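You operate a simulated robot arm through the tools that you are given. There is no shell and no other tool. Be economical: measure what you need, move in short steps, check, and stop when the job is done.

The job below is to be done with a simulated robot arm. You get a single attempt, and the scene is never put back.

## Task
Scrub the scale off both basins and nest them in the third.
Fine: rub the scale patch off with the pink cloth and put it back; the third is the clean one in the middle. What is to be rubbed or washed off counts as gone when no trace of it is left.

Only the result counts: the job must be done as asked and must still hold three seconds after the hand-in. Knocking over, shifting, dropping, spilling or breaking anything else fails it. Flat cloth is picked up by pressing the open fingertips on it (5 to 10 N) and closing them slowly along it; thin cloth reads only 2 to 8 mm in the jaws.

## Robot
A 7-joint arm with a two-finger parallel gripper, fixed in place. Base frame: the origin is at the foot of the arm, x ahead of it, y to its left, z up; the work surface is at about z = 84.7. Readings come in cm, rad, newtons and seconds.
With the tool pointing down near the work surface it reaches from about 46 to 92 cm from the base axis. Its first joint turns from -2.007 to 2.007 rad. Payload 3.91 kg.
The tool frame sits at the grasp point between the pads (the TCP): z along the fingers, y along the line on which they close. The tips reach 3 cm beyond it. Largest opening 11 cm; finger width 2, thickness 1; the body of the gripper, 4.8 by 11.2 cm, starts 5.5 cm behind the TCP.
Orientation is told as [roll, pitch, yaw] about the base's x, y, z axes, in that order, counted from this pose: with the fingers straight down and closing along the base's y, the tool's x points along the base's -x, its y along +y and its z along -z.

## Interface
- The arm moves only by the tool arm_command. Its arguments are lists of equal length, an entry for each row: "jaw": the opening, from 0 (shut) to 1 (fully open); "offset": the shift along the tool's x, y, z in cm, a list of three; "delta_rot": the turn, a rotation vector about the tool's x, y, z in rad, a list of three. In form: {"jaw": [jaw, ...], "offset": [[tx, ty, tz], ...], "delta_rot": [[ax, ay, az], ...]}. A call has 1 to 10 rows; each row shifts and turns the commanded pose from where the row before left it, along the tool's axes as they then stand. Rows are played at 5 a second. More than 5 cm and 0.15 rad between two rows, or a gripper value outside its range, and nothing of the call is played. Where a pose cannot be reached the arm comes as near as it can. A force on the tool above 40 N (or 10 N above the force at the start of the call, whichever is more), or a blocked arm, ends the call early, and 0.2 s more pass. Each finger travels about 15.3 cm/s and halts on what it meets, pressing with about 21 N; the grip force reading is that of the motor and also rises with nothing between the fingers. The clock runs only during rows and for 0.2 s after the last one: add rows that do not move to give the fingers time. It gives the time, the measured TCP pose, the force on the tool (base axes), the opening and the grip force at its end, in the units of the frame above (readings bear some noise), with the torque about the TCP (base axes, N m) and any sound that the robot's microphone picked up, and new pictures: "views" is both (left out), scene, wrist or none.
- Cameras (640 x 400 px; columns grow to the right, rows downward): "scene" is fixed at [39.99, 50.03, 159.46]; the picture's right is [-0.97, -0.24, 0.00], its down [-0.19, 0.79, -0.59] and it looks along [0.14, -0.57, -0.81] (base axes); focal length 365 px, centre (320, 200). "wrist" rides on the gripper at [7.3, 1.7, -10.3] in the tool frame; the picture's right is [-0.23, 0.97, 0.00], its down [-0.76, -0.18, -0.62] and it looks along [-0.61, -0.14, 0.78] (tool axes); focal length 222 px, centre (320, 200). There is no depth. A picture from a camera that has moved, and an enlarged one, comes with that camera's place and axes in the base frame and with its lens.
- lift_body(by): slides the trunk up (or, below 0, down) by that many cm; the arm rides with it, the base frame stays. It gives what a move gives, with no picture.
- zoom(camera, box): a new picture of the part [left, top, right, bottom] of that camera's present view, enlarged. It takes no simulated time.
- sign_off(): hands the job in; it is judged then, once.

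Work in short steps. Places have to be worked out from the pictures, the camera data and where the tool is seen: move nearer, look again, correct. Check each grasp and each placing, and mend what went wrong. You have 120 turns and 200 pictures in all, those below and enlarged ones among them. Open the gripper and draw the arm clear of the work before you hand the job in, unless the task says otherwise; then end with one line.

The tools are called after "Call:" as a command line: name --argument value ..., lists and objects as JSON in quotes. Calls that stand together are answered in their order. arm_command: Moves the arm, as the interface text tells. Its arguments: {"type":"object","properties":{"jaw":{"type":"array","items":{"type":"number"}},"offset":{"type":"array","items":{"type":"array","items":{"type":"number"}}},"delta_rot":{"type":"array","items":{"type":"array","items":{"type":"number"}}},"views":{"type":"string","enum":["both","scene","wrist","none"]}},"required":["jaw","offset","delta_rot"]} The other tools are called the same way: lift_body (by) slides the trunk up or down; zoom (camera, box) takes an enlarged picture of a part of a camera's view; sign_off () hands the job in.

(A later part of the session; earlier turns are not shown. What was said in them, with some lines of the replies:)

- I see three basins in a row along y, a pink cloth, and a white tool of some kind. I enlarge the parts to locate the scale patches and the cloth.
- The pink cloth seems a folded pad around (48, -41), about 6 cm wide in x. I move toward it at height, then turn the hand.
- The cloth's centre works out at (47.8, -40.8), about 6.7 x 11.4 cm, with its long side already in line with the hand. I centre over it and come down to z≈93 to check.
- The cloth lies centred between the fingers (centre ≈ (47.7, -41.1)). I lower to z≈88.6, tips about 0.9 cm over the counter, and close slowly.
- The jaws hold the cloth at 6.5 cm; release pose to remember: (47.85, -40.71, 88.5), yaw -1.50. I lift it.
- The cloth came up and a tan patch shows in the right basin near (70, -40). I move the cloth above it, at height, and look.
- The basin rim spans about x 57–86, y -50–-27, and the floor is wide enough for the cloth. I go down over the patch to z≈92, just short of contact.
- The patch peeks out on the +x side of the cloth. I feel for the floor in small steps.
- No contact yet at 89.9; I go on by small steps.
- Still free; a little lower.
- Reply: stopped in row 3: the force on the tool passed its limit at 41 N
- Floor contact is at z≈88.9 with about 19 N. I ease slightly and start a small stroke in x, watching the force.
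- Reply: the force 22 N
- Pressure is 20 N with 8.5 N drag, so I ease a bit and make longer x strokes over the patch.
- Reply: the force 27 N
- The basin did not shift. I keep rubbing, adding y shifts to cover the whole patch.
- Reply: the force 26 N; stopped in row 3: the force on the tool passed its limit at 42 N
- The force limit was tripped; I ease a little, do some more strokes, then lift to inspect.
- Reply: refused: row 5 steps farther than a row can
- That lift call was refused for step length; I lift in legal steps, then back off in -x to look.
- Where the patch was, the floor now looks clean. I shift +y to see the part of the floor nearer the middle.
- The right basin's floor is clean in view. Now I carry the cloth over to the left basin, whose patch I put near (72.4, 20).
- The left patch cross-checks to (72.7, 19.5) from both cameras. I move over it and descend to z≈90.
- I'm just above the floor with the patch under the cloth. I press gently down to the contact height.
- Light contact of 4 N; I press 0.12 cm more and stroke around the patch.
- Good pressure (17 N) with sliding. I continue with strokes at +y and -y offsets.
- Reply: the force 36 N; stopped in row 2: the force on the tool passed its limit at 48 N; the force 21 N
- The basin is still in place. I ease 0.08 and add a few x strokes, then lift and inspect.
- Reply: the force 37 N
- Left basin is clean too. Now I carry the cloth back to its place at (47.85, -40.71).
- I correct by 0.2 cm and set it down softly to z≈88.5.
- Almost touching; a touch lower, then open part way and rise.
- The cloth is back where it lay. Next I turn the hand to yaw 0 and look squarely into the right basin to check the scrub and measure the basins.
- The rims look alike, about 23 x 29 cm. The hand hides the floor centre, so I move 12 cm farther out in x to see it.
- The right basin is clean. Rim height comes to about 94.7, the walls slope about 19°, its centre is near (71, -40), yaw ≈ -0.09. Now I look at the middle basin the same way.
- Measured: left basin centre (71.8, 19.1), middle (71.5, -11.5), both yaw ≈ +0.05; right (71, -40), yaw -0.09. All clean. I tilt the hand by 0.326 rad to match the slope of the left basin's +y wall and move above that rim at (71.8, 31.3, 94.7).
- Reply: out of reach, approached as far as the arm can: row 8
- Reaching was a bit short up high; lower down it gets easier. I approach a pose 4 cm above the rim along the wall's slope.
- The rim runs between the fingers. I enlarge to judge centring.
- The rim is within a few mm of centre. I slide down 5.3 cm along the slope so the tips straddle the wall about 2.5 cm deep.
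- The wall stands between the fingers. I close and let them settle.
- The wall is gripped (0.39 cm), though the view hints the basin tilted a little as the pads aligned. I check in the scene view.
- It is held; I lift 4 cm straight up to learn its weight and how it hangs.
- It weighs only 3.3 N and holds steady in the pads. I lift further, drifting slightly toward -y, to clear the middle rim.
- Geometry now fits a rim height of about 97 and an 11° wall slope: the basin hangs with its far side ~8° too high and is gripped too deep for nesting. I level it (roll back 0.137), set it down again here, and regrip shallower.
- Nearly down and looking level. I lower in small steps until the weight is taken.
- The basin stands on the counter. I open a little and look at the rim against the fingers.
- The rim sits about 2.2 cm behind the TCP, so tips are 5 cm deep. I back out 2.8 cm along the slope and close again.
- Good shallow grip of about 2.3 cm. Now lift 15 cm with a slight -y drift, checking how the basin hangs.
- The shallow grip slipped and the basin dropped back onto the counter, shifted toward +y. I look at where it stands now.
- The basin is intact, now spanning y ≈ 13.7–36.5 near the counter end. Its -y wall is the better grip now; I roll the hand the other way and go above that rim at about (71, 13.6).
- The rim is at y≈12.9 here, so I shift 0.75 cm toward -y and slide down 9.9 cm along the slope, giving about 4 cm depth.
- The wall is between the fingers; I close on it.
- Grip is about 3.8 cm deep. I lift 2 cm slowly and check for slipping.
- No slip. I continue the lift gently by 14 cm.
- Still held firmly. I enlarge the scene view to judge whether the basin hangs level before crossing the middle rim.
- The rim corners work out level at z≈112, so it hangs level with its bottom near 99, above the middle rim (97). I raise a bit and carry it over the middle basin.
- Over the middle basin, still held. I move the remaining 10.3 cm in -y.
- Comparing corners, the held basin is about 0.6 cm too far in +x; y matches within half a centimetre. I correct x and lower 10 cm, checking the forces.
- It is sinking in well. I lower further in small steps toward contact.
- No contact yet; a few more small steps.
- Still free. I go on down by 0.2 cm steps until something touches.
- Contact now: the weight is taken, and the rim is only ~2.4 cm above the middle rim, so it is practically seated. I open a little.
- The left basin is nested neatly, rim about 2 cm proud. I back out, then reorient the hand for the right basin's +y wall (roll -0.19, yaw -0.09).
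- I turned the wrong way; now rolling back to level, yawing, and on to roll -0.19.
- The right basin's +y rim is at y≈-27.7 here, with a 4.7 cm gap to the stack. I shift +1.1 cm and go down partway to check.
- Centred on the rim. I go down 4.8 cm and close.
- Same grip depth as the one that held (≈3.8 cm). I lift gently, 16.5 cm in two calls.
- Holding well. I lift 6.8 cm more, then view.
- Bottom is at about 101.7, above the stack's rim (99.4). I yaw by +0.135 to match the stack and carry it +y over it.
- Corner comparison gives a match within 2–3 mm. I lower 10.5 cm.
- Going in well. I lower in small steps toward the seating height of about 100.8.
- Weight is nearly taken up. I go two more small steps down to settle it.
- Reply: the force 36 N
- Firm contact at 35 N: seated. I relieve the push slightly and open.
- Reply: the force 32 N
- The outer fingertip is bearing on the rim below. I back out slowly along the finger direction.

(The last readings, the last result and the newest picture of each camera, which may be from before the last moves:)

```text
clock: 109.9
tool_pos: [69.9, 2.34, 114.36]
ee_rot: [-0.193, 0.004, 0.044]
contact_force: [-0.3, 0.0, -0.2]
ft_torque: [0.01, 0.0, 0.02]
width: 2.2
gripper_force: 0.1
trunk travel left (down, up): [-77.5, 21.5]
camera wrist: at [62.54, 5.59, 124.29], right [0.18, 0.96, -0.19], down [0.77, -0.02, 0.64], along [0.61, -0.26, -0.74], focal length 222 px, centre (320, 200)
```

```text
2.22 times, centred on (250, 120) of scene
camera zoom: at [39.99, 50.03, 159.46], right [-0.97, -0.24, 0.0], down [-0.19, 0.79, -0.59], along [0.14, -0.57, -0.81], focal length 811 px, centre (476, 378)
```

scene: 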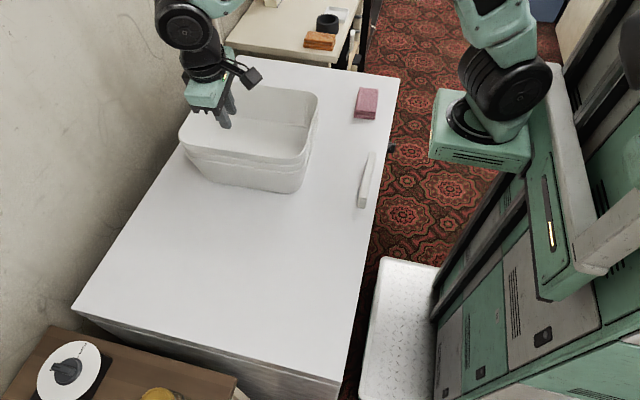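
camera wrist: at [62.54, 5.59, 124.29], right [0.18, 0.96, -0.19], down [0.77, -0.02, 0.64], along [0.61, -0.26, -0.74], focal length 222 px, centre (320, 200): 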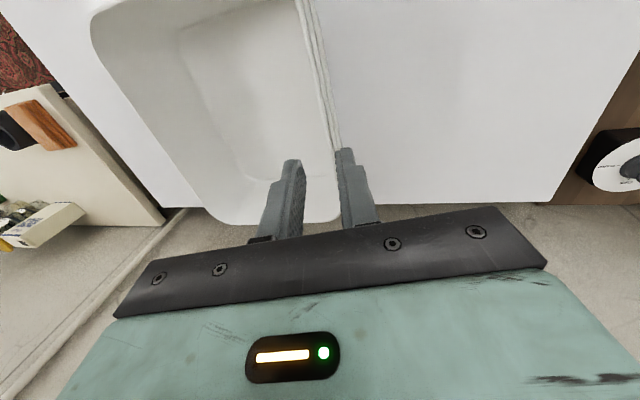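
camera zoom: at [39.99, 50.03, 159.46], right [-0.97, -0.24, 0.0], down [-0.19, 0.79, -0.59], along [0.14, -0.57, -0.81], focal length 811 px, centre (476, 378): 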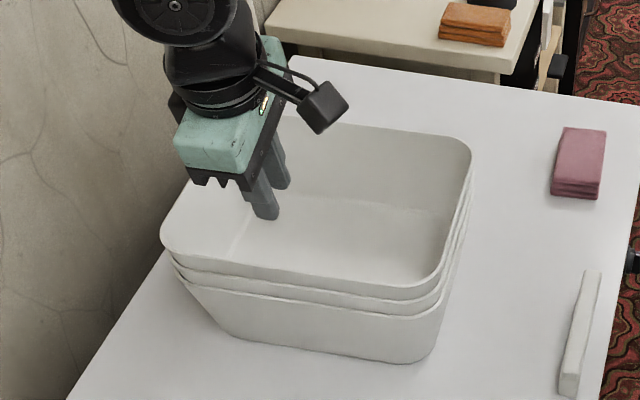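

The three are nested. I open the hand, draw the arm clear toward the base, and inspect the stack.

Call:
arm_command --jaw '[0.3, 0.5, 0.7, 1, 1, 1, 1, 1]' --offset '[[0, 0, -4], [0, 0.8, -3], [4.5, 0, 0], [4.5, 0, 0], [4.5, 0, 0], [4.5, 0, 0], [0, 0, 0], [0, 0, 0]]' --delta_rot '[[0, 0, 0], [0, 0, 0], [-0.1, 0, 0], [-0.09, 0, 0], [0, 0, 0], [0, 0, 0], [0, 0, 0], [0, 0, 0]]' --views "both"

Call:
zoom --camera "scene" --box '[165, 70, 335, 200]'

Call:
zoom --camera "wrist" --box '[100, 0, 420, 200]'

```text
clock: 111.7
tool_pos: [51.84, 4.07, 121.16]
ee_rot: [-0.003, 0.005, 0.044]
contact_force: [0.2, 0.5, 0.4]
ft_torque: [0.02, -0.04, 0.01]
width: 10.99
gripper_force: 0.1
trunk travel left (down, up): [-77.5, 21.5]
camera wrist: at [44.45, 5.47, 131.69], right [0.18, 0.98, 0.0], down [0.77, -0.14, 0.62], along [0.61, -0.12, -0.79], focal length 222 px, centre (320, 200)
```

scene: 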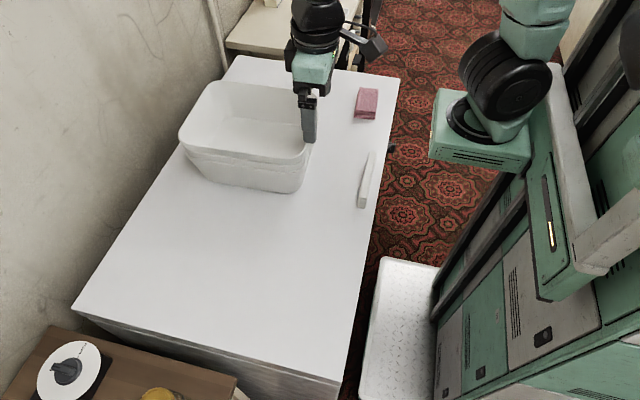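
wrist: 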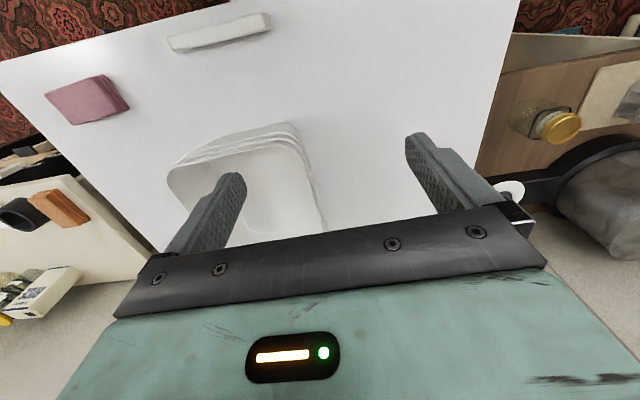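

```text
3.08 times, centred on (250, 135) of scene
camera zoom: at [39.99, 50.03, 159.46], right [-0.97, -0.24, 0.0], down [-0.19, 0.79, -0.59], along [0.14, -0.57, -0.81], focal length 1123 px, centre (535, 400)
```

zoom: 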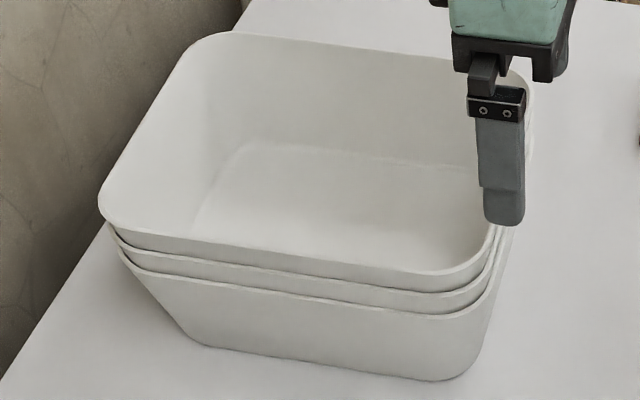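

```text
2.00 times, centred on (260, 100) of wrist
camera zoom: at [44.45, 5.47, 131.69], right [0.18, 0.98, 0.0], down [0.77, -0.14, 0.62], along [0.61, -0.12, -0.79], focal length 444 px, centre (440, 400)
```

zoom: 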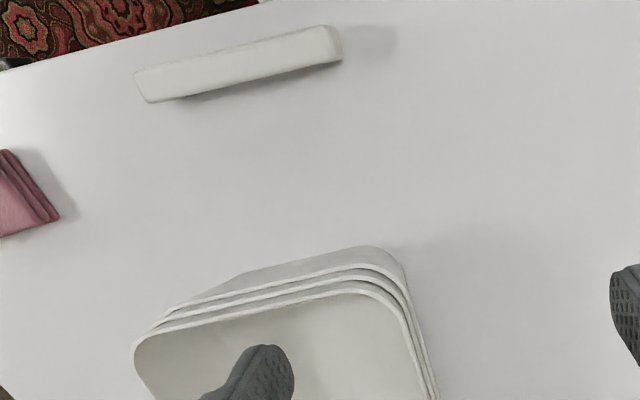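

All three basins are nested and steady, both floors look clean, the cloth is back in place, and the open hand is clear of the work. I hand the job in.

Call:
sign_off

```text
The job is handed in.
```

I rubbed the scale off both basins, put the pink cloth back where it lay, and nested both basins in the middle one. The left basin slipped and dropped onto the counter once but looked undamaged. The middle basin shifted about half a centimetre, and the top one sits about 1–2° off level.
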